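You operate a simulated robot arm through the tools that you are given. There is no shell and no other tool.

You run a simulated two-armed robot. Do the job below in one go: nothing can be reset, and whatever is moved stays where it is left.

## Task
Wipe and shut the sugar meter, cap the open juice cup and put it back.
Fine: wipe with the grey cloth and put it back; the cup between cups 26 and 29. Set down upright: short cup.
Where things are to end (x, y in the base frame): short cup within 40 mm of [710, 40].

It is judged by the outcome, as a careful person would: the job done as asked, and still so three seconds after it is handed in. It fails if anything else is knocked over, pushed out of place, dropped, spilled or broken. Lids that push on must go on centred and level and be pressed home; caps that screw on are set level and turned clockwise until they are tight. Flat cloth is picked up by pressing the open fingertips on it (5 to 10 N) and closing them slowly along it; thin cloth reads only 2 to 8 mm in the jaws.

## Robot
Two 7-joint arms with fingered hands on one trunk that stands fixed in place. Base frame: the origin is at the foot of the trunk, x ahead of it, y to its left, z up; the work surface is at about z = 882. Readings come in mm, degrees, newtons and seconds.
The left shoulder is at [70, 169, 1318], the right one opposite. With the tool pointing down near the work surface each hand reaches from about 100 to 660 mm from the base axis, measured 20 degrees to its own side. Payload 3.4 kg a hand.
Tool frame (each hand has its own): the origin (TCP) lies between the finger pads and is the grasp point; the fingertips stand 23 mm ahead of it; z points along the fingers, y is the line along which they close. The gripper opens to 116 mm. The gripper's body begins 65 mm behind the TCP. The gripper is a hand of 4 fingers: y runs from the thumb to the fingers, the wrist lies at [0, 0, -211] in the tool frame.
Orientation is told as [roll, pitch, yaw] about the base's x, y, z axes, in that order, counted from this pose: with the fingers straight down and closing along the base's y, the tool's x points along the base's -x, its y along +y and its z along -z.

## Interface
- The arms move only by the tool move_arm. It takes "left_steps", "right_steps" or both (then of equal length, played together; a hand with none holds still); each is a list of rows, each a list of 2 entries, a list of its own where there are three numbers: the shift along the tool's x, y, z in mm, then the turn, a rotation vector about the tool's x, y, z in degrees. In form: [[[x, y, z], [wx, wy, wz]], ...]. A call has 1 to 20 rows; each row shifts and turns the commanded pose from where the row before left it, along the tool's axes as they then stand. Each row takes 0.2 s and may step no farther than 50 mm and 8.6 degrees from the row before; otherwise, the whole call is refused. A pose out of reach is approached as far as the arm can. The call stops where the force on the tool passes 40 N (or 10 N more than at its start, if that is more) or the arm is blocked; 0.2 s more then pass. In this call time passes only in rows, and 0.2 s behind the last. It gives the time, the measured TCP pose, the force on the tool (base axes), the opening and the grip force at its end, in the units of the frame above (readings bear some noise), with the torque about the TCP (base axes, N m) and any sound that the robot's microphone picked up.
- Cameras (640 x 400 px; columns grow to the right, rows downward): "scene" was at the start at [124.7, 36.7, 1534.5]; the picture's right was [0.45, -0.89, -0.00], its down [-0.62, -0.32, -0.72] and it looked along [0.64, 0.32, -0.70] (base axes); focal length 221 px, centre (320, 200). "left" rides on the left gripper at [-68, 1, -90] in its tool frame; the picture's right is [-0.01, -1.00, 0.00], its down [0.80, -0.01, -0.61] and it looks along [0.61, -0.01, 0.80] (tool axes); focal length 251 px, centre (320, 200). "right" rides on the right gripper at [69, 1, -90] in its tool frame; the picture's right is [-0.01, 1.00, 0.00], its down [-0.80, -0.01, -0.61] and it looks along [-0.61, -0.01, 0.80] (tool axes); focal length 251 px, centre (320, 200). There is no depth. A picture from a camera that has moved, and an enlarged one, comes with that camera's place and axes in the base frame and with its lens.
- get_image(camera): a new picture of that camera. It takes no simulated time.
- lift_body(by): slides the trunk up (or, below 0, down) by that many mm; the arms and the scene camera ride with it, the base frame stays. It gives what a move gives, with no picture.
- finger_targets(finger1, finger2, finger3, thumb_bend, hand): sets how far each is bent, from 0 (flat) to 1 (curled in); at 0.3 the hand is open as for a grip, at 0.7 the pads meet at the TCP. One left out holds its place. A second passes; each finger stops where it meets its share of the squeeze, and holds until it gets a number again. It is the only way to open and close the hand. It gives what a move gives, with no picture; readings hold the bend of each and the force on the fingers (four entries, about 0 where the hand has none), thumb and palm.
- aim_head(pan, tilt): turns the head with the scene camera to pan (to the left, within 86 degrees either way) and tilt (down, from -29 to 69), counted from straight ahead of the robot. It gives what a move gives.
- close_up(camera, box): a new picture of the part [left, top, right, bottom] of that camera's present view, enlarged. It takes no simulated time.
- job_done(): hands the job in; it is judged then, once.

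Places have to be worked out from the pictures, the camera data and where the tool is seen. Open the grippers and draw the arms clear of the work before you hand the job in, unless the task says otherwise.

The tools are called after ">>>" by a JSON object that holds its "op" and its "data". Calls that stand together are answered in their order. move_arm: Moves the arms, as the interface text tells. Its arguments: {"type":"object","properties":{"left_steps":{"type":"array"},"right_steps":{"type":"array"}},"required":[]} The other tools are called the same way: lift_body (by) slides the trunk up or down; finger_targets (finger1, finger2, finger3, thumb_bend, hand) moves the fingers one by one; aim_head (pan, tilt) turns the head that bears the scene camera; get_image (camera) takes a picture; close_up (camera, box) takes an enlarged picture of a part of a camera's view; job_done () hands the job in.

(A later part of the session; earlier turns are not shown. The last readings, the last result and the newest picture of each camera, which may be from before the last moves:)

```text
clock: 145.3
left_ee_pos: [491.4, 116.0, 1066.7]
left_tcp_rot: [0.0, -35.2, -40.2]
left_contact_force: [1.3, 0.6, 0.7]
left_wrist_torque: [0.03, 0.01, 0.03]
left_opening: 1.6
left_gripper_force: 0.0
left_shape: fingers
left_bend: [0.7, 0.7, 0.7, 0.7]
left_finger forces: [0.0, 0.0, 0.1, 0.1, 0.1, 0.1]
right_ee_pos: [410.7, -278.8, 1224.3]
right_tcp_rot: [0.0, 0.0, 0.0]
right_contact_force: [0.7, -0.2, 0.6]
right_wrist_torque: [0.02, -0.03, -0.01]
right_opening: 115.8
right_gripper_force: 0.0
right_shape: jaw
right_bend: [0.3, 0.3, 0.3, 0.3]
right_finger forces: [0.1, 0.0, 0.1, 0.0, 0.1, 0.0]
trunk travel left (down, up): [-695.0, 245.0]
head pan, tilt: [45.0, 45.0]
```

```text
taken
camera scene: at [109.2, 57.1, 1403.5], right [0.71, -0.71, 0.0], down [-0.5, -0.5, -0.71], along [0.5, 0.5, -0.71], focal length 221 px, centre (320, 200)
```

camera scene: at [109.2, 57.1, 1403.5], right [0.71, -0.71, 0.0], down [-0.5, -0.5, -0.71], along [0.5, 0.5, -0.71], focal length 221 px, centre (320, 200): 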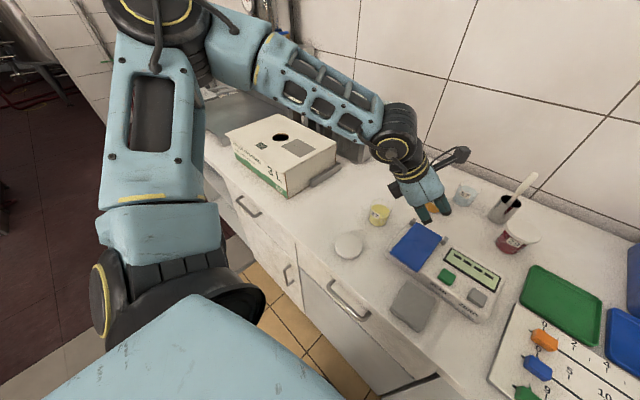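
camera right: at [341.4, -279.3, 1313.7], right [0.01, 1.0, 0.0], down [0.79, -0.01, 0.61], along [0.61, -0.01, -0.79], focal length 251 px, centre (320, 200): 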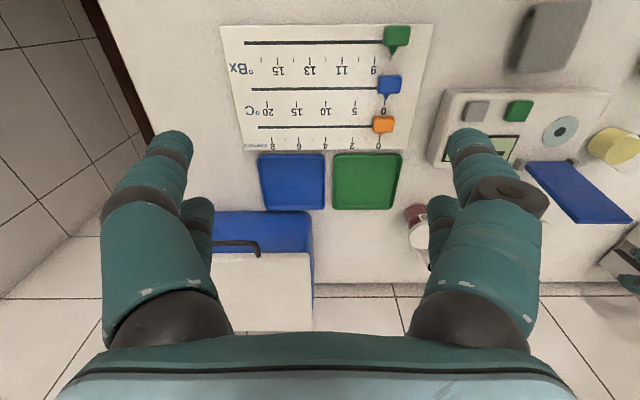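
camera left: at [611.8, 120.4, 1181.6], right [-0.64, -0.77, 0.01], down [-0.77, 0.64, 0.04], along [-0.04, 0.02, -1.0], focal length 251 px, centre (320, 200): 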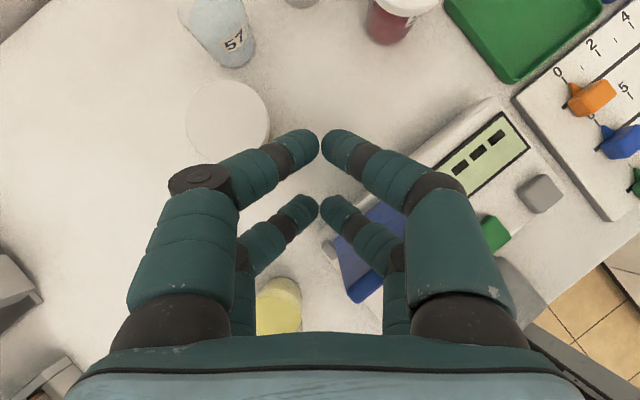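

The meter is shut and unmoved. The arm is in an elbow-up posture, which is what restricts its reach; I'd like to bring the elbow down by letting the arm hang at the robot's left side, off the counter. First: make the hand vertical and move back-left at a safe height.

>>> {"op": "move_arm", "data": {"left_steps": [[[0, 0, 0], [0, 7, 0]], [[0, 0, 0], [0, 7, 0]], [[0, 0, 0], [0, 7, 0]], [[0, 0, 0], [0, 7, 0]], [[0, 0, 0], [0, 7.2, 0]], [[0, 0, -30], [0, 0, -8]], [[0, 0, -30], [0, 0, -8]], [[0, 0, -30], [0, 0, -8]], [[0, 0, 0], [0, 0, -8]], [[0, 0, 0], [0, 0, -8]], [[30, 38, 0], [0, 0, 0]], [[30, 38, 0], [0, 0, 0]], [[30, 38, 0], [0, 0, 0]], [[30, 38, 0], [0, 0, 0]], [[30, 38, 0], [0, 0, 0]], [[30, 38, 0], [0, 0, 0]], [[0, 0, 0], [0, 0, 0]]]}}

>>> {"op": "get_image", "data": {"camera": "scene"}}

>>> {"op": "get_image", "data": {"camera": "left"}}

```text
clock: 148.9
left_ee_pos: [303.2, 371.9, 1177.0]
left_tcp_rot: [0.1, 0.1, -0.3]
left_contact_force: [-0.1, -0.6, 0.8]
left_wrist_torque: [0.01, -0.02, 0.0]
left_opening: 1.3
left_gripper_force: 0.0
left_shape: fingers
left_bend: [0.7, 0.7, 0.7, 0.7]
left_finger forces: [0.1, 0.1, 0.0, 0.0, 0.0, 0.0]
left hand out of reach, approached as far as the arm can: row 5, 7, 8
right_ee_pos: [411.1, -280.9, 1222.9]
right_tcp_rot: [0.2, -0.1, 0.0]
right_contact_force: [-0.2, 0.3, 0.0]
right_wrist_torque: [0.01, 0.0, -0.02]
right_opening: 115.7
right_gripper_force: 0.0
right_shape: jaw
right_bend: [0.3, 0.3, 0.3, 0.3]
right_finger forces: [0.1, 0.0, 0.0, 0.0, 0.0, 0.0]
trunk travel left (down, up): [-695.0, 245.0]
head pan, tilt: [45.0, 45.0]
```

```text
taken
camera scene: at [108.7, 56.0, 1403.6], right [0.71, -0.71, 0.0], down [-0.5, -0.5, -0.71], along [0.5, 0.5, -0.71], focal length 221 px, centre (320, 200)
```

scene: 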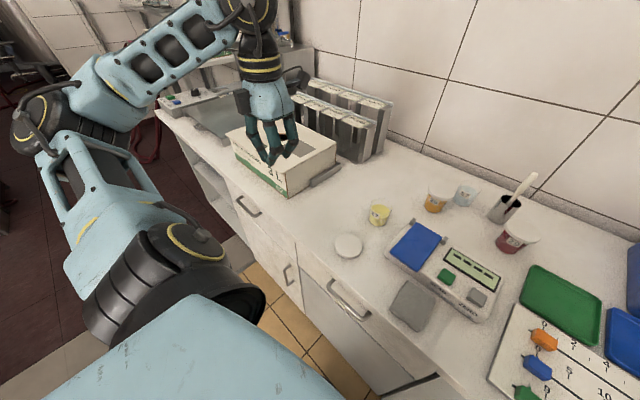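

```text
taken
camera left: at [370.1, 372.3, 1266.5], right [0.0, -1.0, 0.0], down [-0.79, 0.0, 0.61], along [-0.61, 0.0, -0.79], focal length 251 px, centre (320, 200)
```

left: 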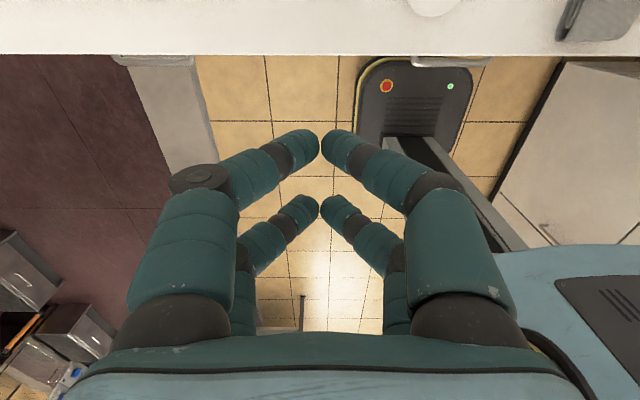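

The elbow swung out to the left. Continuing: back to x≈205 off the counter, then down.

>>> {"op": "move_arm", "data": {"left_steps": [[[25, 5, 0], [0, 0, 0]], [[25, 5, 0], [0, 0, 0]], [[25, 5, 0], [0, 0, 0]], [[25, 5, 0], [0, 0, 0]], [[0, 0, 40], [0, 0, 0]], [[0, 0, 40], [0, 0, 0]], [[0, 0, 40], [0, 0, 0]], [[0, 0, 40], [0, 0, 0]], [[0, 0, 0], [0, 0, 0]]]}}

>>> {"op": "get_image", "data": {"camera": "scene"}}

```text
clock: 150.9
left_ee_pos: [216.8, 411.3, 1023.7]
left_tcp_rot: [0.0, 0.1, -0.2]
left_contact_force: [0.0, -0.7, 0.1]
left_wrist_torque: [-0.03, 0.02, 0.0]
left_opening: 1.1
left_gripper_force: 0.1
left_shape: fingers
left_bend: [0.7, 0.7, 0.7, 0.7]
left_finger forces: [0.1, 0.0, 0.0, 0.0, 0.0, 0.0]
left hand out of reach, approached as far as the arm can: row 7, 8
right_ee_pos: [411.6, -278.4, 1224.4]
right_tcp_rot: [0.0, 0.1, 0.0]
right_contact_force: [-0.4, -0.6, -0.6]
right_wrist_torque: [-0.03, -0.01, -0.06]
right_opening: 116.1
right_gripper_force: 0.1
right_shape: jaw
right_bend: [0.3, 0.3, 0.3, 0.3]
right_finger forces: [0.1, 0.0, 0.0, 0.0, 0.0, 0.0]
trunk travel left (down, up): [-695.0, 245.0]
head pan, tilt: [45.0, 45.0]
```

```text
taken
camera scene: at [108.5, 56.7, 1403.6], right [0.71, -0.71, 0.0], down [-0.5, -0.5, -0.71], along [0.5, 0.5, -0.71], focal length 221 px, centre (320, 200)
```

scene: 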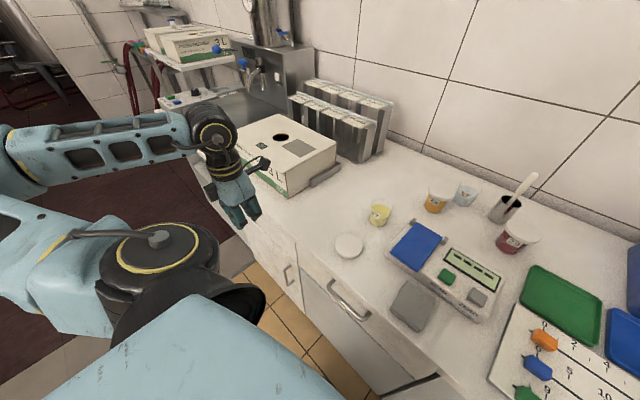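

The elbow is now lateral. I'll extend further left and down to bring the elbow below the shoulder.

>>> {"op": "lift_body", "data": {"by": 200}}

>>> {"op": "move_arm", "data": {"left_steps": [[[0, 30, 0], [0, 0, 0]], [[0, 30, 0], [0, 0, 0]], [[0, 0, 40], [0, 0, 0]], [[0, 0, 40], [0, 0, 0]], [[0, 0, 40], [0, 0, 0]], [[0, 0, 40], [0, 0, 0]], [[0, 0, 40], [0, 0, 0]], [[0, 0, 40], [0, 0, 0]], [[0, 0, 0], [0, 0, 0]]]}}

>>> {"op": "aim_head", "data": {"pan": 60, "tilt": 50}}

>>> {"op": "get_image", "data": {"camera": "scene"}}

```text
clock: 153.0
left_ee_pos: [218.4, 412.6, 1223.5]
left_tcp_rot: [-0.1, 0.1, -0.2]
left_contact_force: [-0.2, 0.0, 0.6]
left_wrist_torque: [0.03, 0.0, -0.03]
left_opening: 1.5
left_gripper_force: 0.0
left_shape: fingers
left_bend: [0.7, 0.7, 0.7, 0.7]
left_finger forces: [0.1, 0.0, 0.1, 0.0, 0.0, 0.1]
right_ee_pos: [412.7, -279.5, 1424.9]
right_tcp_rot: [0.0, 0.0, -0.1]
right_contact_force: [-0.1, -0.2, -0.6]
right_wrist_torque: [-0.01, 0.0, 0.02]
right_opening: 116.0
right_gripper_force: 0.0
right_shape: jaw
right_bend: [0.3, 0.3, 0.3, 0.3]
right_finger forces: [0.0, 0.0, 0.0, 0.0, 0.0, 0.0]
trunk travel left (down, up): [-895.0, 45.0]
head pan, tilt: [45.0, 45.0]
```

```text
clock: 155.0
left_ee_pos: [217.6, 472.2, 984.5]
left_tcp_rot: [0.0, 0.0, -0.2]
left_contact_force: [-0.3, 0.0, -0.8]
left_wrist_torque: [0.01, 0.03, 0.03]
left_opening: 1.2
left_gripper_force: 0.1
left_shape: fingers
left_bend: [0.7, 0.7, 0.7, 0.7]
left_finger forces: [0.1, 0.0, 0.0, 0.1, 0.0, 0.1]
right_ee_pos: [410.8, -280.2, 1424.8]
right_tcp_rot: [0.0, 0.0, 0.0]
right_contact_force: [0.1, -0.4, -0.1]
right_wrist_torque: [-0.01, 0.0, 0.02]
right_opening: 116.0
right_gripper_force: 0.1
right_shape: jaw
right_bend: [0.3, 0.3, 0.3, 0.3]
right_finger forces: [0.0, 0.0, 0.0, 0.0, 0.0, 0.0]
trunk travel left (down, up): [-895.0, 45.0]
head pan, tilt: [45.0, 45.0]
```

```text
clock: 155.8
left_ee_pos: [218.1, 471.3, 984.7]
left_tcp_rot: [0.0, 0.1, -0.2]
left_contact_force: [-0.1, -0.6, 0.7]
left_wrist_torque: [0.03, 0.0, 0.0]
left_opening: 1.5
left_gripper_force: 0.1
left_shape: fingers
left_bend: [0.7, 0.7, 0.7, 0.7]
left_finger forces: [0.1, 0.0, 0.0, 0.0, 0.0, 0.0]
right_ee_pos: [410.7, -279.7, 1424.1]
right_tcp_rot: [0.1, 0.0, -0.1]
right_contact_force: [0.7, -0.3, -0.8]
right_wrist_torque: [-0.02, 0.0, -0.03]
right_opening: 115.9
right_gripper_force: 0.1
right_shape: jaw
right_bend: [0.3, 0.3, 0.3, 0.3]
right_finger forces: [0.0, 0.0, 0.0, 0.0, 0.0, 0.0]
trunk travel left (down, up): [-895.0, 45.0]
head pan, tilt: [60.0, 50.0]
```

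```text
taken
camera scene: at [89.9, 66.1, 1596.6], right [0.87, -0.5, 0.0], down [-0.38, -0.66, -0.64], along [0.32, 0.56, -0.77], focal length 221 px, centre (320, 200)
```

scene: 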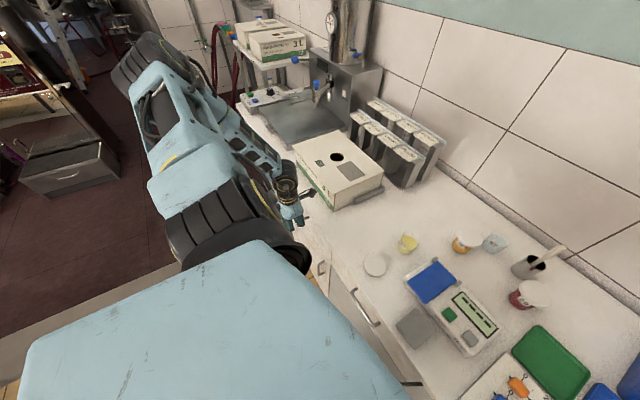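

No limit hit this time; the arm is hanging more. Lowering further, then moving inward at the near side of the counter to see if the elbow stays down.

>>> {"op": "move_arm", "data": {"left_steps": [[[0, 0, 40], [0, 0, 0]], [[0, 0, 40], [0, 0, 0]], [[0, 0, 40], [0, 0, 0]], [[0, -30, 0], [0, 0, 0]], [[0, -30, 0], [0, 0, 0]], [[0, -30, 0], [0, 0, 0]], [[0, -30, 0], [0, 0, 0]], [[0, -30, 0], [0, 0, 0]], [[0, 0, 0], [0, 0, 0]]]}}

>>> {"op": "get_image", "data": {"camera": "scene"}}

```text
clock: 157.8
left_ee_pos: [217.8, 323.2, 863.8]
left_tcp_rot: [-0.1, 0.1, -0.1]
left_contact_force: [-0.7, 0.3, 0.8]
left_wrist_torque: [-0.02, -0.03, -0.02]
left_opening: 1.4
left_gripper_force: 0.1
left_shape: fingers
left_bend: [0.7, 0.7, 0.7, 0.7]
left_finger forces: [0.0, 0.1, 0.0, 0.1, 0.0, 0.0]
right_ee_pos: [410.5, -278.0, 1424.6]
right_tcp_rot: [0.0, 0.0, 0.0]
right_contact_force: [0.1, -0.4, 0.2]
right_wrist_torque: [0.0, 0.02, 0.0]
right_opening: 115.9
right_gripper_force: 0.0
right_shape: jaw
right_bend: [0.3, 0.3, 0.3, 0.3]
right_finger forces: [0.0, 0.1, 0.0, 0.0, 0.0, 0.1]
trunk travel left (down, up): [-895.0, 45.0]
head pan, tilt: [60.0, 50.0]
```

```text
taken
camera scene: at [90.1, 66.7, 1596.6], right [0.87, -0.5, 0.0], down [-0.38, -0.66, -0.64], along [0.32, 0.56, -0.77], focal length 221 px, centre (320, 200)
```

scene: 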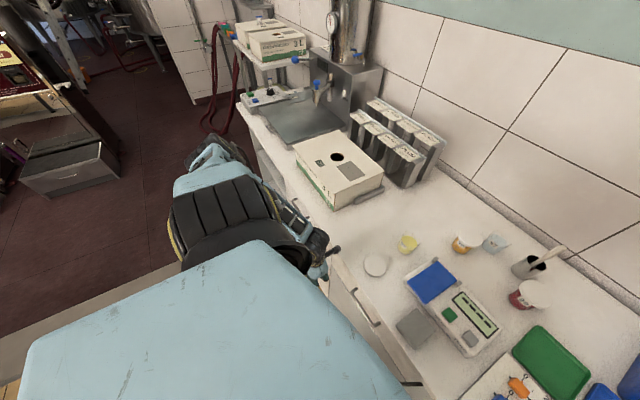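

The elbow is now down, below the shoulder — the natural posture with much better reach. Raising the hand over the counter and moving above the white lid, opening the fingers.

>>> {"op": "move_arm", "data": {"left_steps": [[[0, 0, -40], [0, 0, 0]], [[0, 0, -40], [0, 0, 0]], [[0, 0, -40], [0, 0, 0]], [[0, 0, -40], [0, 0, 0]], [[-40, -14, 0], [0, 0, 0]], [[-40, -14, 0], [0, 0, 0]], [[-40, -14, 0], [0, 0, 0]], [[-35, -20, 0], [0, 0, 0]], [[-30, -20, 0], [0, 0, 0]], [[0, 0, 0], [0, 0, 0]]]}}

>>> {"op": "finger_targets", "data": {"hand": "left", "finger1": 0.36, "finger2": 0.36, "finger3": 0.36, "thumb_bend": 0.36}}

>>> {"op": "aim_head", "data": {"pan": 20, "tilt": 48}}

>>> {"op": "get_image", "data": {"camera": "scene"}}

>>> {"op": "get_image", "data": {"camera": "left"}}

```text
clock: 160.0
left_ee_pos: [405.4, 241.5, 1021.0]
left_tcp_rot: [-0.1, 0.1, -0.1]
left_contact_force: [0.5, -0.2, -0.2]
left_wrist_torque: [0.01, -0.03, -0.02]
left_opening: 1.6
left_gripper_force: 0.1
left_shape: fingers
left_bend: [0.7, 0.7, 0.7, 0.7]
left_finger forces: [0.0, 0.0, 0.0, 0.0, 0.0, 0.1]
left hand out of reach, approached as far as the arm can: row 4
right_ee_pos: [411.0, -278.7, 1422.8]
right_tcp_rot: [0.0, 0.0, 0.0]
right_contact_force: [-0.8, 0.3, -0.5]
right_wrist_torque: [0.0, -0.03, 0.01]
right_opening: 115.8
right_gripper_force: 0.0
right_shape: jaw
right_bend: [0.3, 0.3, 0.3, 0.3]
right_finger forces: [0.1, 0.0, 0.1, 0.0, 0.0, 0.0]
trunk travel left (down, up): [-895.0, 45.0]
head pan, tilt: [60.0, 50.0]
```

```text
clock: 161.0
left_ee_pos: [405.3, 242.1, 1020.6]
left_tcp_rot: [0.0, 0.2, -0.2]
left_contact_force: [0.3, -0.2, -0.5]
left_wrist_torque: [0.01, 0.01, 0.01]
left_opening: 99.2
left_gripper_force: 0.1
left_shape: fingers
left_bend: [0.36, 0.36, 0.36, 0.36]
left_finger forces: [0.0, 0.0, 0.0, 0.0, 0.0, 0.1]
right_ee_pos: [411.9, -278.4, 1423.1]
right_tcp_rot: [0.0, 0.1, 0.0]
right_contact_force: [0.3, -0.3, 0.3]
right_wrist_torque: [0.0, 0.0, 0.0]
right_opening: 115.8
right_gripper_force: 0.1
right_shape: jaw
right_bend: [0.3, 0.3, 0.3, 0.3]
right_finger forces: [0.0, 0.0, 0.0, 0.0, 0.0, 0.0]
trunk travel left (down, up): [-895.0, 45.0]
head pan, tilt: [60.0, 50.0]
```

```text
clock: 162.1
left_ee_pos: [404.7, 241.9, 1020.4]
left_tcp_rot: [-0.1, 0.1, -0.2]
left_contact_force: [0.4, 0.0, -0.3]
left_wrist_torque: [-0.02, 0.0, 0.0]
left_opening: 99.2
left_gripper_force: 0.1
left_shape: fingers
left_bend: [0.36, 0.36, 0.36, 0.36]
left_finger forces: [0.1, 0.1, 0.1, 0.0, 0.1, 0.0]
right_ee_pos: [412.2, -278.6, 1424.1]
right_tcp_rot: [0.0, 0.1, 0.1]
right_contact_force: [0.9, -1.2, 0.0]
right_wrist_torque: [0.01, 0.04, 0.01]
right_opening: 115.8
right_gripper_force: 0.2
right_shape: jaw
right_bend: [0.3, 0.3, 0.3, 0.3]
right_finger forces: [0.0, 0.0, 0.1, 0.1, 0.0, 0.0]
trunk travel left (down, up): [-895.0, 45.0]
head pan, tilt: [20.0, 48.0]
```

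```text
taken
camera scene: at [125.5, 26.8, 1599.3], right [0.34, -0.94, 0.0], down [-0.7, -0.25, -0.67], along [0.63, 0.23, -0.74], focal length 221 px, centre (320, 200)
```

scene: 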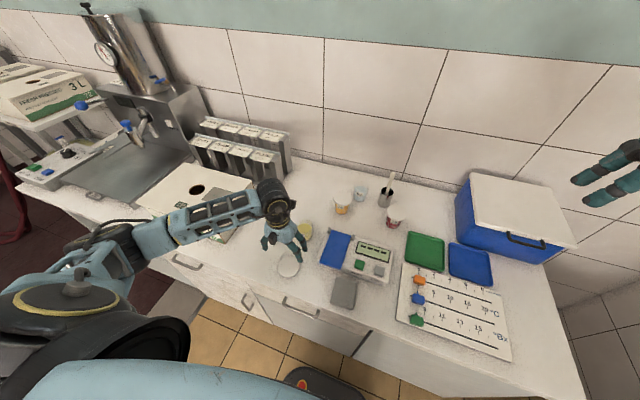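

```text
taken
camera left: at [473.0, 242.1, 1110.0], right [0.01, -1.0, 0.0], down [-0.79, 0.0, 0.61], along [-0.61, 0.0, -0.79], focal length 251 px, centre (320, 200)
```

left: 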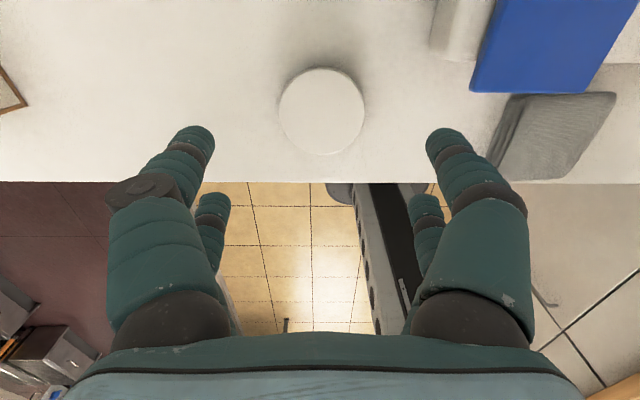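

Lid centre is (402.5, 241), diameter ≈ 75 mm. Aligning and descending around it.

>>> {"op": "move_arm", "data": {"left_steps": [[[2.5, -0.8, 30], [0, 0, 0]], [[0, 0, 35], [0, 0, 0]], [[0, 0, 20], [0, 0, 0]], [[0, 0, 0], [0, 0, 0]]]}}

>>> {"op": "get_image", "data": {"camera": "left"}}

>>> {"op": "close_up", "data": {"camera": "scene", "box": [240, 190, 340, 290]}}

```text
clock: 163.1
left_ee_pos: [402.9, 241.7, 935.6]
left_tcp_rot: [-0.1, 0.2, -0.2]
left_contact_force: [-0.5, -0.7, 0.2]
left_wrist_torque: [0.07, -0.01, 0.0]
left_opening: 99.4
left_gripper_force: 0.1
left_shape: fingers
left_bend: [0.36, 0.36, 0.36, 0.36]
left_finger forces: [0.1, 0.0, 0.1, 0.1, 0.0, 0.0]
right_ee_pos: [410.4, -279.7, 1424.0]
right_tcp_rot: [0.0, 0.0, 0.1]
right_contact_force: [-0.3, 0.1, 0.4]
right_wrist_torque: [0.0, -0.02, -0.01]
right_opening: 115.8
right_gripper_force: 0.1
right_shape: jaw
right_bend: [0.3, 0.3, 0.3, 0.3]
right_finger forces: [0.0, 0.0, 0.1, 0.1, 0.0, 0.1]
trunk travel left (down, up): [-895.0, 45.0]
head pan, tilt: [20.0, 48.0]
```

```text
taken
camera left: at [470.4, 241.4, 1025.2], right [0.01, -1.0, 0.0], down [-0.79, 0.0, 0.61], along [-0.61, 0.0, -0.79], focal length 251 px, centre (320, 200)
```

left: 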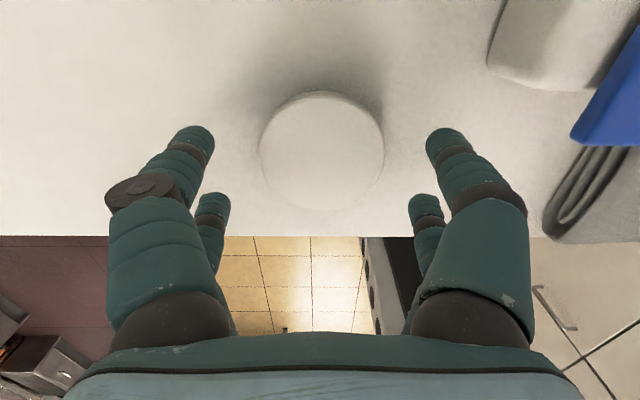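

```text
4.00 times, centred on (290, 240) of scene
camera zoom: at [125.5, 26.6, 1599.3], right [0.34, -0.94, 0.0], down [-0.7, -0.25, -0.67], along [0.63, 0.23, -0.74], focal length 884 px, centre (440, 40)
```

zoom: 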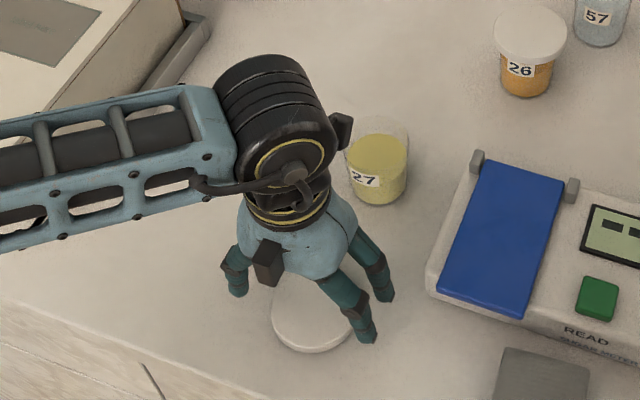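

Well centred. Descending the last 17 mm and closing onto the rim gently.

>>> {"op": "move_arm", "data": {"left_steps": [[[0, -0.5, 8], [0, 0, 0]], [[0, 0, 5], [0, 0, 0]], [[0, 0, 4], [0, 0, 0]], [[0, 0, 0], [0, 0, 0]]]}}

>>> {"op": "finger_targets", "data": {"hand": "left", "finger1": 0.44, "finger2": 0.44, "finger3": 0.44, "thumb_bend": 0.44}}

>>> {"op": "close_up", "data": {"camera": "left", "box": [160, 100, 480, 300]}}

```text
clock: 164.1
left_ee_pos: [402.6, 240.7, 919.0]
left_tcp_rot: [0.0, 0.2, -0.2]
left_contact_force: [0.7, -0.3, 0.3]
left_wrist_torque: [-0.03, 0.02, 0.0]
left_opening: 99.4
left_gripper_force: 0.1
left_shape: fingers
left_bend: [0.36, 0.36, 0.36, 0.36]
left_finger forces: [0.0, 0.0, 0.0, 0.1, 0.0, 0.1]
right_ee_pos: [411.2, -278.7, 1423.8]
right_tcp_rot: [0.0, -0.1, 0.0]
right_contact_force: [-0.8, 0.5, -0.1]
right_wrist_torque: [0.02, 0.01, -0.02]
right_opening: 116.0
right_gripper_force: 0.1
right_shape: jaw
right_bend: [0.3, 0.3, 0.3, 0.3]
right_finger forces: [0.1, 0.0, 0.1, 0.0, 0.0, 0.0]
trunk travel left (down, up): [-895.0, 45.0]
head pan, tilt: [20.0, 48.0]
```

```text
clock: 165.1
left_ee_pos: [403.5, 240.7, 918.4]
left_tcp_rot: [-0.1, 0.0, -0.2]
left_contact_force: [-0.2, 0.2, -0.8]
left_wrist_torque: [-0.04, -0.01, 0.0]
left_opening: 76.6
left_gripper_force: 0.0
left_shape: fingers
left_bend: [0.44, 0.44, 0.44, 0.44]
left_finger forces: [0.0, 0.1, 0.0, 0.0, 0.1, 0.0]
right_ee_pos: [412.1, -280.2, 1423.6]
right_tcp_rot: [-0.1, 0.0, 0.0]
right_contact_force: [0.3, 0.4, -1.0]
right_wrist_torque: [-0.03, 0.04, 0.01]
right_opening: 116.2
right_gripper_force: 0.0
right_shape: jaw
right_bend: [0.3, 0.3, 0.3, 0.3]
right_finger forces: [0.1, 0.1, 0.0, 0.0, 0.1, 0.0]
trunk travel left (down, up): [-895.0, 45.0]
head pan, tilt: [20.0, 48.0]
```

```text
2.00 times, centred on (320, 200) of left
camera zoom: at [470.5, 240.7, 1008.2], right [0.01, -1.0, 0.0], down [-0.79, 0.0, 0.61], along [-0.61, 0.0, -0.79], focal length 503 px, centre (320, 200)
```

zoom: 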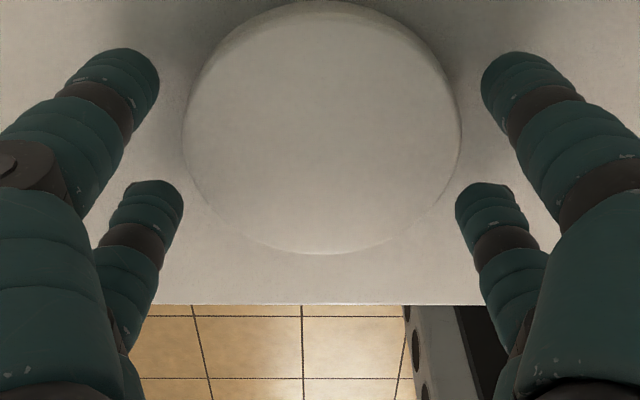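

Fingers are around it, not yet touching. Closing further.

>>> {"op": "finger_targets", "data": {"hand": "left", "finger1": 0.49, "finger2": 0.49, "finger3": 0.49, "thumb_bend": 0.49}}

>>> {"op": "close_up", "data": {"camera": "left", "box": [160, 100, 480, 300]}}

```text
clock: 166.1
left_ee_pos: [403.4, 240.9, 917.9]
left_tcp_rot: [-0.1, 0.2, -0.3]
left_contact_force: [0.5, -1.2, -0.3]
left_wrist_torque: [0.03, 0.02, -0.02]
left_opening: 62.2
left_gripper_force: 1.1
left_shape: fingers
left_bend: [0.49, 0.47, 0.47, 0.49]
left_finger forces: [0.0, 0.9, 0.8, 0.0, 0.1, 0.1]
right_ee_pos: [410.9, -278.6, 1424.4]
right_tcp_rot: [0.1, 0.0, 0.0]
right_contact_force: [0.5, 0.2, -0.5]
right_wrist_torque: [0.03, 0.02, 0.03]
right_opening: 116.0
right_gripper_force: 0.0
right_shape: jaw
right_bend: [0.3, 0.3, 0.3, 0.3]
right_finger forces: [0.0, 0.0, 0.1, 0.0, 0.1, 0.0]
trunk travel left (down, up): [-895.0, 45.0]
head pan, tilt: [20.0, 48.0]
```

```text
2.00 times, centred on (320, 200) of left
camera zoom: at [470.5, 240.7, 1008.3], right [0.01, -1.0, 0.0], down [-0.79, 0.0, 0.61], along [-0.61, 0.0, -0.79], focal length 503 px, centre (320, 200)
```

zoom: 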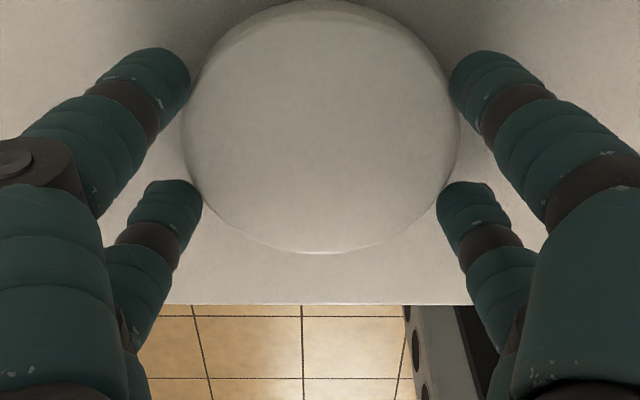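

Rear fingers touch at the rim; tightening with a firmer target.

>>> {"op": "finger_targets", "data": {"hand": "left", "finger1": 0.53, "finger2": 0.53, "finger3": 0.53, "thumb_bend": 0.53}}

>>> {"op": "close_up", "data": {"camera": "left", "box": [160, 100, 480, 300]}}

```text
clock: 167.1
left_ee_pos: [402.8, 241.0, 919.0]
left_tcp_rot: [0.0, 0.1, -0.2]
left_contact_force: [0.3, -0.4, -0.4]
left_wrist_torque: [0.0, 0.03, 0.0]
left_opening: 58.5
left_gripper_force: 4.9
left_shape: fingers
left_bend: [0.5, 0.48, 0.48, 0.5]
left_finger forces: [1.8, 3.1, 2.8, 0.0, 2.5, 0.0]
right_ee_pos: [411.0, -279.4, 1424.6]
right_tcp_rot: [0.0, 0.0, 0.0]
right_contact_force: [0.1, -0.2, 0.4]
right_wrist_torque: [0.03, 0.0, 0.05]
right_opening: 116.1
right_gripper_force: 0.0
right_shape: jaw
right_bend: [0.3, 0.3, 0.3, 0.3]
right_finger forces: [0.0, 0.1, 0.0, 0.0, 0.0, 0.1]
trunk travel left (down, up): [-895.0, 45.0]
head pan, tilt: [20.0, 48.0]
```

```text
2.00 times, centred on (320, 200) of left
camera zoom: at [470.4, 240.6, 1008.3], right [0.01, -1.0, 0.0], down [-0.79, 0.0, 0.61], along [-0.61, 0.0, -0.79], focal length 503 px, centre (320, 200)
```

zoom: 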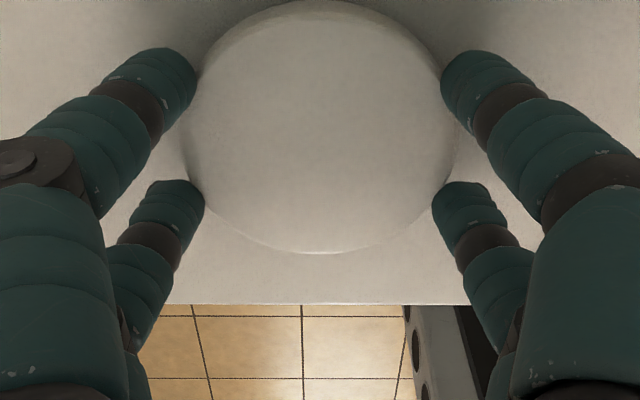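

All four fingers hold the rim. Firming the grip and lifting.

>>> {"op": "finger_targets", "data": {"hand": "left", "finger1": 0.58, "finger2": 0.56, "finger3": 0.56, "thumb_bend": 0.58}}

>>> {"op": "move_arm", "data": {"left_steps": [[[0, 0, -5], [0, 0, 0]], [[0, 0, -10], [0, 0, 0]], [[0, 0, -20], [0, 0, 0]], [[0, 0, -30], [0, 0, 0]], [[0, 0, 0], [0, 0, 0]]]}}

>>> {"op": "close_up", "data": {"camera": "left", "box": [160, 100, 480, 300]}}

>>> {"op": "close_up", "data": {"camera": "scene", "box": [240, 190, 340, 290]}}

```text
clock: 168.1
left_ee_pos: [403.1, 241.1, 919.3]
left_tcp_rot: [0.0, 0.1, -0.1]
left_contact_force: [0.0, -0.7, 2.0]
left_wrist_torque: [0.02, 0.02, 0.02]
left_opening: 56.9
left_gripper_force: 8.9
left_shape: fingers
left_bend: [0.5, 0.48, 0.49, 0.51]
left_finger forces: [4.0, 5.1, 4.2, 0.1, 5.4, 0.1]
right_ee_pos: [411.2, -280.0, 1423.8]
right_tcp_rot: [0.0, 0.0, 0.0]
right_contact_force: [-0.2, -0.3, 0.3]
right_wrist_torque: [0.01, -0.01, 0.05]
right_opening: 115.6
right_gripper_force: 0.0
right_shape: jaw
right_bend: [0.3, 0.3, 0.3, 0.3]
right_finger forces: [0.0, 0.0, 0.0, 0.0, 0.0, 0.0]
trunk travel left (down, up): [-895.0, 45.0]
head pan, tilt: [20.0, 48.0]
```

```text
clock: 169.3
left_ee_pos: [403.7, 241.2, 982.6]
left_tcp_rot: [-0.1, 0.1, -0.2]
left_contact_force: [1.1, -0.3, -0.4]
left_wrist_torque: [0.01, -0.01, -0.01]
left_opening: 56.5
left_gripper_force: 8.1
left_shape: fingers
left_bend: [0.5, 0.48, 0.49, 0.52]
left_finger forces: [3.7, 4.6, 3.6, 0.0, 4.8, 0.0]
right_ee_pos: [411.3, -278.9, 1423.8]
right_tcp_rot: [0.0, 0.1, -0.1]
right_contact_force: [0.4, 0.4, 0.0]
right_wrist_torque: [0.02, -0.01, 0.01]
right_opening: 115.9
right_gripper_force: 0.1
right_shape: jaw
right_bend: [0.3, 0.3, 0.3, 0.3]
right_finger forces: [0.1, 0.1, 0.0, 0.0, 0.1, 0.1]
trunk travel left (down, up): [-895.0, 45.0]
head pan, tilt: [20.0, 48.0]
```

```text
2.00 times, centred on (320, 200) of left
camera zoom: at [470.8, 241.3, 1073.0], right [0.01, -1.0, 0.0], down [-0.79, 0.0, 0.61], along [-0.61, 0.0, -0.79], focal length 503 px, centre (320, 200)
```

zoom: 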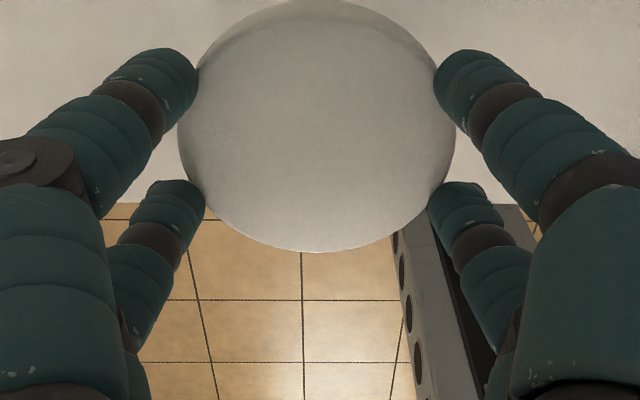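

```text
4.00 times, centred on (290, 240) of scene
camera zoom: at [125.8, 26.6, 1599.3], right [0.34, -0.94, 0.0], down [-0.7, -0.25, -0.67], along [0.63, 0.23, -0.74], focal length 884 px, centre (440, 40)
```

zoom: 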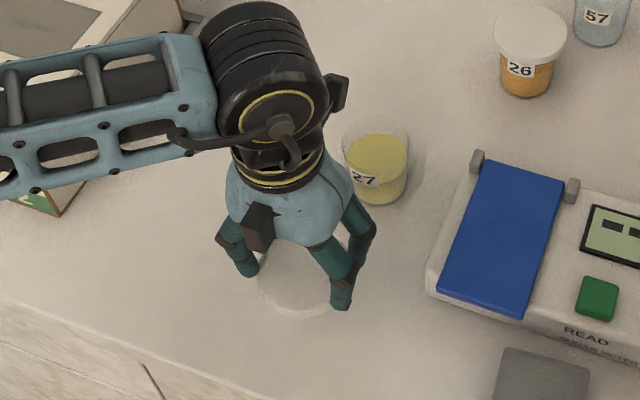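

The lid is held level. Now fixing cup 27's centre and rim height precisely with close-ups from two cameras.

>>> {"op": "close_up", "data": {"camera": "scene", "box": [290, 210, 330, 250]}}

>>> {"op": "close_up", "data": {"camera": "right", "box": [520, 80, 640, 200]}}

>>> {"op": "get_image", "data": {"camera": "right"}}

```text
10.00 times, centred on (310, 230) of scene
camera zoom: at [125.8, 26.6, 1599.3], right [0.34, -0.94, 0.0], down [-0.7, -0.25, -0.67], along [0.63, 0.23, -0.74], focal length 2211 px, centre (420, -100)
```

zoom: 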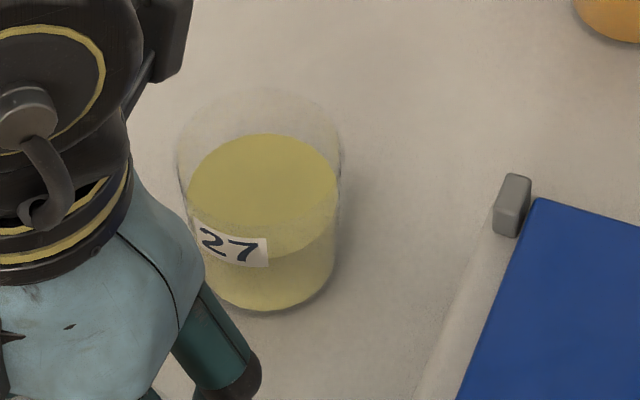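

```text
3.33 times, centred on (580, 140) of right
camera zoom: at [342.0, -279.2, 1513.5], right [0.01, 1.0, 0.0], down [0.8, -0.01, 0.61], along [0.61, -0.01, -0.8], focal length 838 px, centre (-547, 400)
```

zoom: 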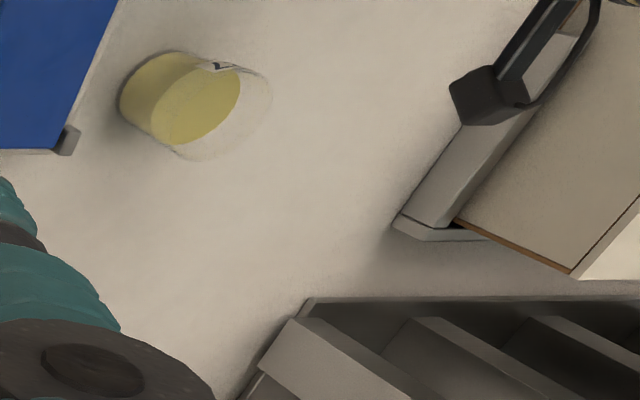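

```text
taken
camera right: at [342.0, -279.2, 1513.5], right [0.01, 1.0, 0.0], down [0.8, -0.01, 0.61], along [0.61, -0.01, -0.8], focal length 251 px, centre (320, 200)
```

right: 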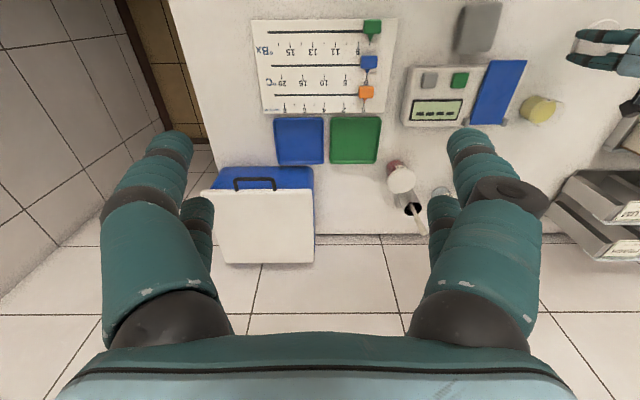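

Scene gives cup centre ≈ (541, 240), rim z ≈ 947, Ø60. I'll refine with the left hand's own camera by moving it above the cup (lid held short of it).

>>> {"op": "move_arm", "data": {"left_steps": [[[0, 0, -15], [0, 0, 0]], [[0, 0, -15], [0, 0, 0]], [[-27, 0, 0], [0, 0, 0]], [[-27, 0, 0], [0, 0, 0]], [[-27, 0, 0], [0, 0, 0]], [[0, 0, 0], [0, 0, 0]]]}}

>>> {"op": "close_up", "data": {"camera": "left", "box": [240, 0, 400, 100]}}

>>> {"op": "get_image", "data": {"camera": "left"}}

```text
clock: 170.7
left_ee_pos: [484.8, 240.5, 1012.4]
left_tcp_rot: [-0.1, 0.2, -0.2]
left_contact_force: [-0.2, 0.8, -0.3]
left_wrist_torque: [-0.03, 0.04, 0.0]
left_opening: 56.0
left_gripper_force: 8.2
left_shape: fingers
left_bend: [0.5, 0.48, 0.49, 0.52]
left_finger forces: [3.4, 4.7, 3.6, 0.0, 4.5, 0.0]
right_ee_pos: [411.3, -279.5, 1424.4]
right_tcp_rot: [0.0, 0.0, 0.0]
right_contact_force: [-0.5, 1.2, 0.9]
right_wrist_torque: [0.01, 0.01, 0.03]
right_opening: 115.8
right_gripper_force: 0.1
right_shape: jaw
right_bend: [0.3, 0.3, 0.3, 0.3]
right_finger forces: [0.0, 0.1, 0.1, 0.1, 0.0, 0.1]
trunk travel left (down, up): [-895.0, 45.0]
head pan, tilt: [20.0, 48.0]
```

```text
4.00 times, centred on (320, 50) of left
camera zoom: at [552.3, 241.1, 1102.7], right [0.01, -1.0, 0.0], down [-0.79, 0.0, 0.61], along [-0.61, 0.0, -0.79], focal length 1006 px, centre (320, 800)
```

zoom: 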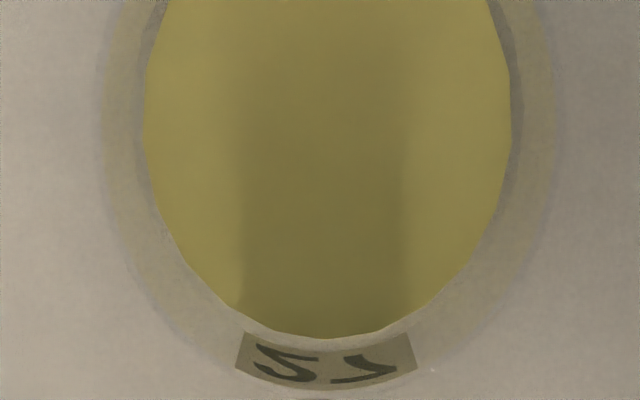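

```text
taken
camera left: at [552.3, 241.1, 1102.7], right [0.01, -1.0, 0.0], down [-0.79, 0.0, 0.61], along [-0.61, 0.0, -0.79], focal length 251 px, centre (320, 200)
```

left: 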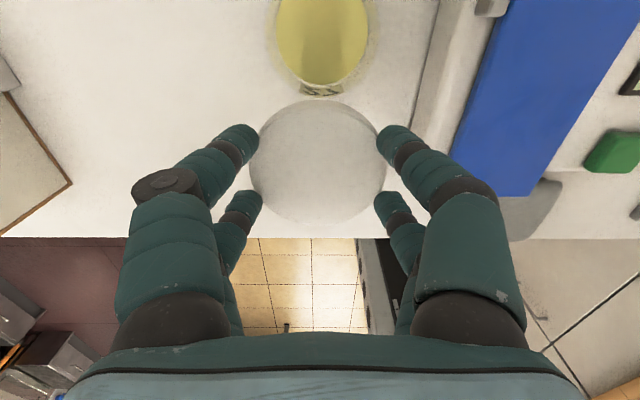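

From the close view: cup centre ≈ (539, 240), and the lid's centre is ≈ 3 mm behind and 1 mm left of the TCP. Moving to hover the lid over the cup at TCP (542, 238.7, ~1003).

>>> {"op": "move_arm", "data": {"left_steps": [[[-29, -0.9, 0], [0, 0, 0]], [[-28.5, -0.9, 0], [0, 0, 0]], [[0, 0, 9], [0, 0, 0]], [[0, 0, 0], [0, 0, 0]]]}}

>>> {"op": "close_up", "data": {"camera": "scene", "box": [280, 200, 340, 250]}}

>>> {"op": "close_up", "data": {"camera": "right", "box": [500, 60, 600, 160]}}

>>> {"op": "close_up", "data": {"camera": "left", "box": [220, 40, 420, 240]}}

```text
clock: 171.7
left_ee_pos: [541.3, 238.9, 1003.9]
left_tcp_rot: [0.0, 0.0, -0.2]
left_contact_force: [-0.9, 0.8, 0.8]
left_wrist_torque: [0.0, 0.02, 0.02]
left_opening: 49.8
left_gripper_force: 1.7
left_shape: fingers
left_bend: [0.53, 0.49, 0.5, 0.54]
left_finger forces: [0.1, 1.4, 1.9, 0.0, 0.1, 0.1]
right_ee_pos: [409.8, -279.2, 1424.4]
right_tcp_rot: [0.0, 0.0, 0.0]
right_contact_force: [-0.7, 0.5, -0.7]
right_wrist_torque: [0.0, 0.0, -0.01]
right_opening: 116.0
right_gripper_force: 0.1
right_shape: jaw
right_bend: [0.3, 0.3, 0.3, 0.3]
right_finger forces: [0.1, 0.0, 0.1, 0.0, 0.0, 0.0]
trunk travel left (down, up): [-895.0, 45.0]
head pan, tilt: [20.0, 48.0]
```

```text
8.00 times, centred on (310, 225) of scene
camera zoom: at [125.3, 27.0, 1599.3], right [0.34, -0.94, 0.0], down [-0.7, -0.25, -0.67], along [0.63, 0.23, -0.74], focal length 1769 px, centre (400, 0)
```

zoom: 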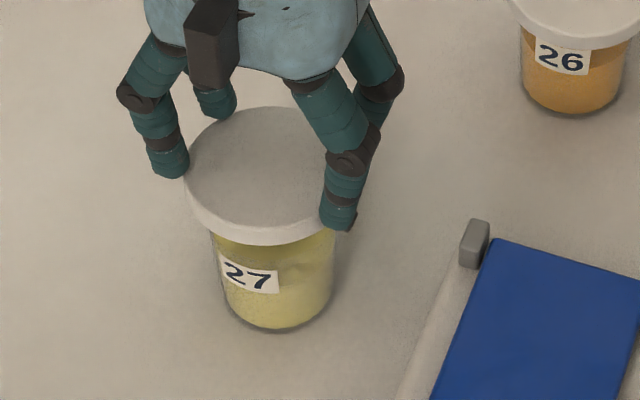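

```text
4.00 times, centred on (550, 110) of right
camera zoom: at [341.6, -278.9, 1513.7], right [0.01, 1.0, 0.0], down [0.79, -0.01, 0.61], along [0.61, -0.01, -0.79], focal length 1006 px, centre (-600, 560)
```

zoom: 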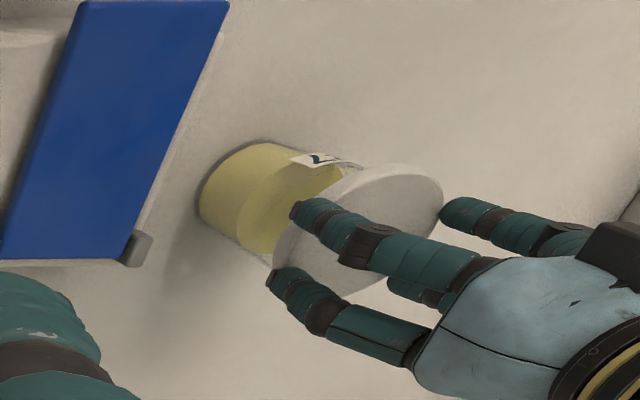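

```text
2.00 times, centred on (320, 140) of left
camera zoom: at [608.7, 238.4, 1093.4], right [0.01, -1.0, 0.0], down [-0.79, 0.0, 0.61], along [-0.61, 0.0, -0.79], focal length 503 px, centre (320, 320)
```

zoom: 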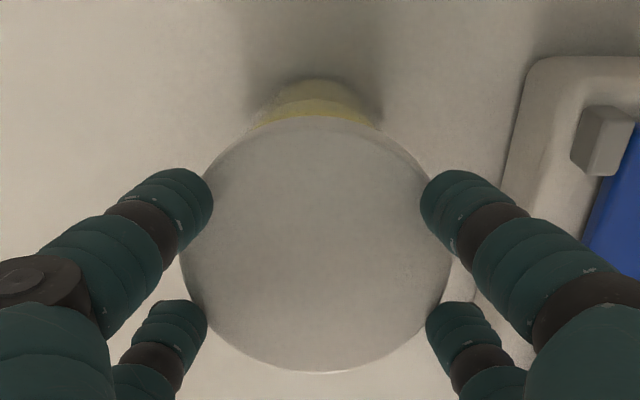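

The grip force fell from 8 to 1.7 N during that move, so the lid shifted slightly in the fingers (maybe it brushed something). Checking the cup's position with the same crop as before.

>>> {"op": "close_up", "data": {"camera": "scene", "box": [290, 210, 330, 250]}}

>>> {"op": "close_up", "data": {"camera": "right", "box": [520, 80, 640, 200]}}

```text
10.00 times, centred on (310, 230) of scene
camera zoom: at [125.3, 27.0, 1599.3], right [0.34, -0.94, 0.0], down [-0.7, -0.25, -0.67], along [0.63, 0.23, -0.74], focal length 2211 px, centre (420, -100)
```

zoom: 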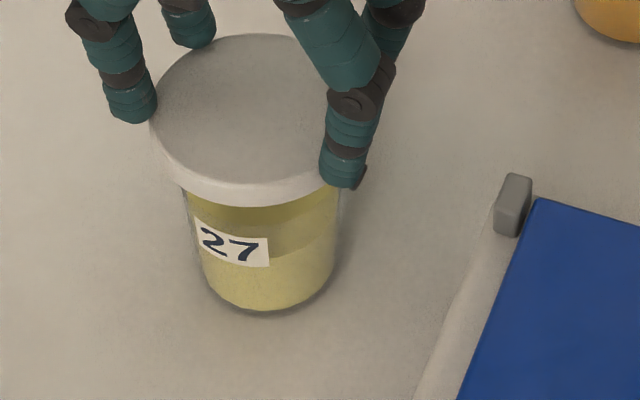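

```text
3.33 times, centred on (580, 140) of right
camera zoom: at [341.6, -278.9, 1513.7], right [0.01, 1.0, 0.0], down [0.79, -0.01, 0.61], along [0.61, -0.01, -0.79], focal length 838 px, centre (-547, 400)
```

zoom: 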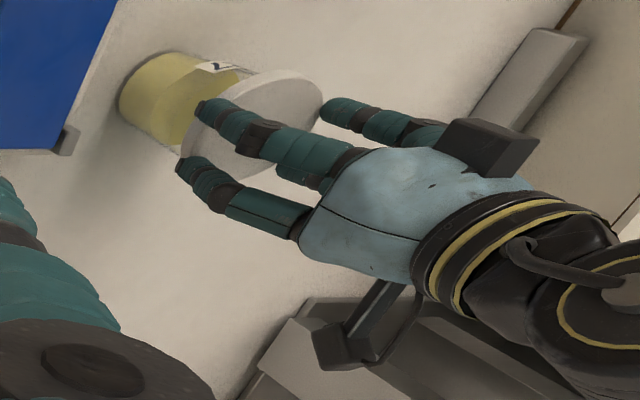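

The cup hasn't moved; the lid merely slid ~2 mm back in the grip. Re-tightening all fingers slightly before lowering.

>>> {"op": "finger_targets", "data": {"hand": "left", "finger1": 0.58, "finger2": 0.57, "finger3": 0.57, "thumb_bend": 0.58}}

>>> {"op": "close_up", "data": {"camera": "left", "box": [220, 40, 420, 240]}}

>>> {"op": "close_up", "data": {"camera": "scene", "box": [290, 210, 330, 250]}}

```text
clock: 172.7
left_ee_pos: [541.9, 237.6, 1004.0]
left_tcp_rot: [-0.1, 0.1, -0.2]
left_contact_force: [0.1, -0.6, -0.2]
left_wrist_torque: [0.04, -0.02, 0.0]
left_opening: 38.2
left_gripper_force: 0.0
left_shape: fingers
left_bend: [0.57, 0.56, 0.56, 0.57]
left_finger forces: [0.0, 0.1, 0.0, 0.0, 0.0, 0.0]
right_ee_pos: [411.6, -279.4, 1422.7]
right_tcp_rot: [0.0, 0.0, 0.0]
right_contact_force: [-0.4, 0.3, 0.2]
right_wrist_torque: [-0.02, 0.0, 0.01]
right_opening: 115.9
right_gripper_force: 0.1
right_shape: jaw
right_bend: [0.3, 0.3, 0.3, 0.3]
right_finger forces: [0.0, 0.0, 0.1, 0.0, 0.1, 0.0]
trunk travel left (down, up): [-895.0, 45.0]
head pan, tilt: [20.0, 48.0]
```

```text
2.00 times, centred on (320, 140) of left
camera zoom: at [608.8, 238.3, 1093.4], right [0.01, -1.0, 0.0], down [-0.79, 0.0, 0.61], along [-0.61, 0.0, -0.79], focal length 503 px, centre (320, 320)
```

zoom: 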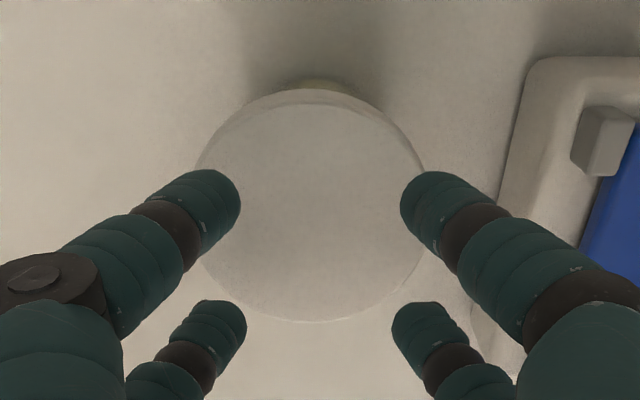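

```text
10.00 times, centred on (310, 230) of scene
camera zoom: at [125.7, 26.6, 1599.3], right [0.34, -0.94, 0.0], down [-0.7, -0.25, -0.67], along [0.63, 0.23, -0.74], focal length 2211 px, centre (420, -100)
```

zoom: 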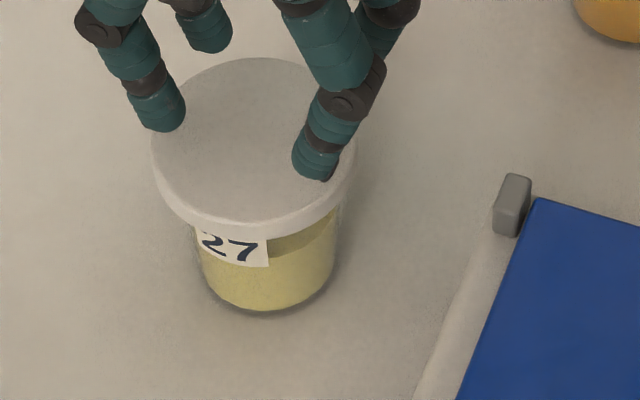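

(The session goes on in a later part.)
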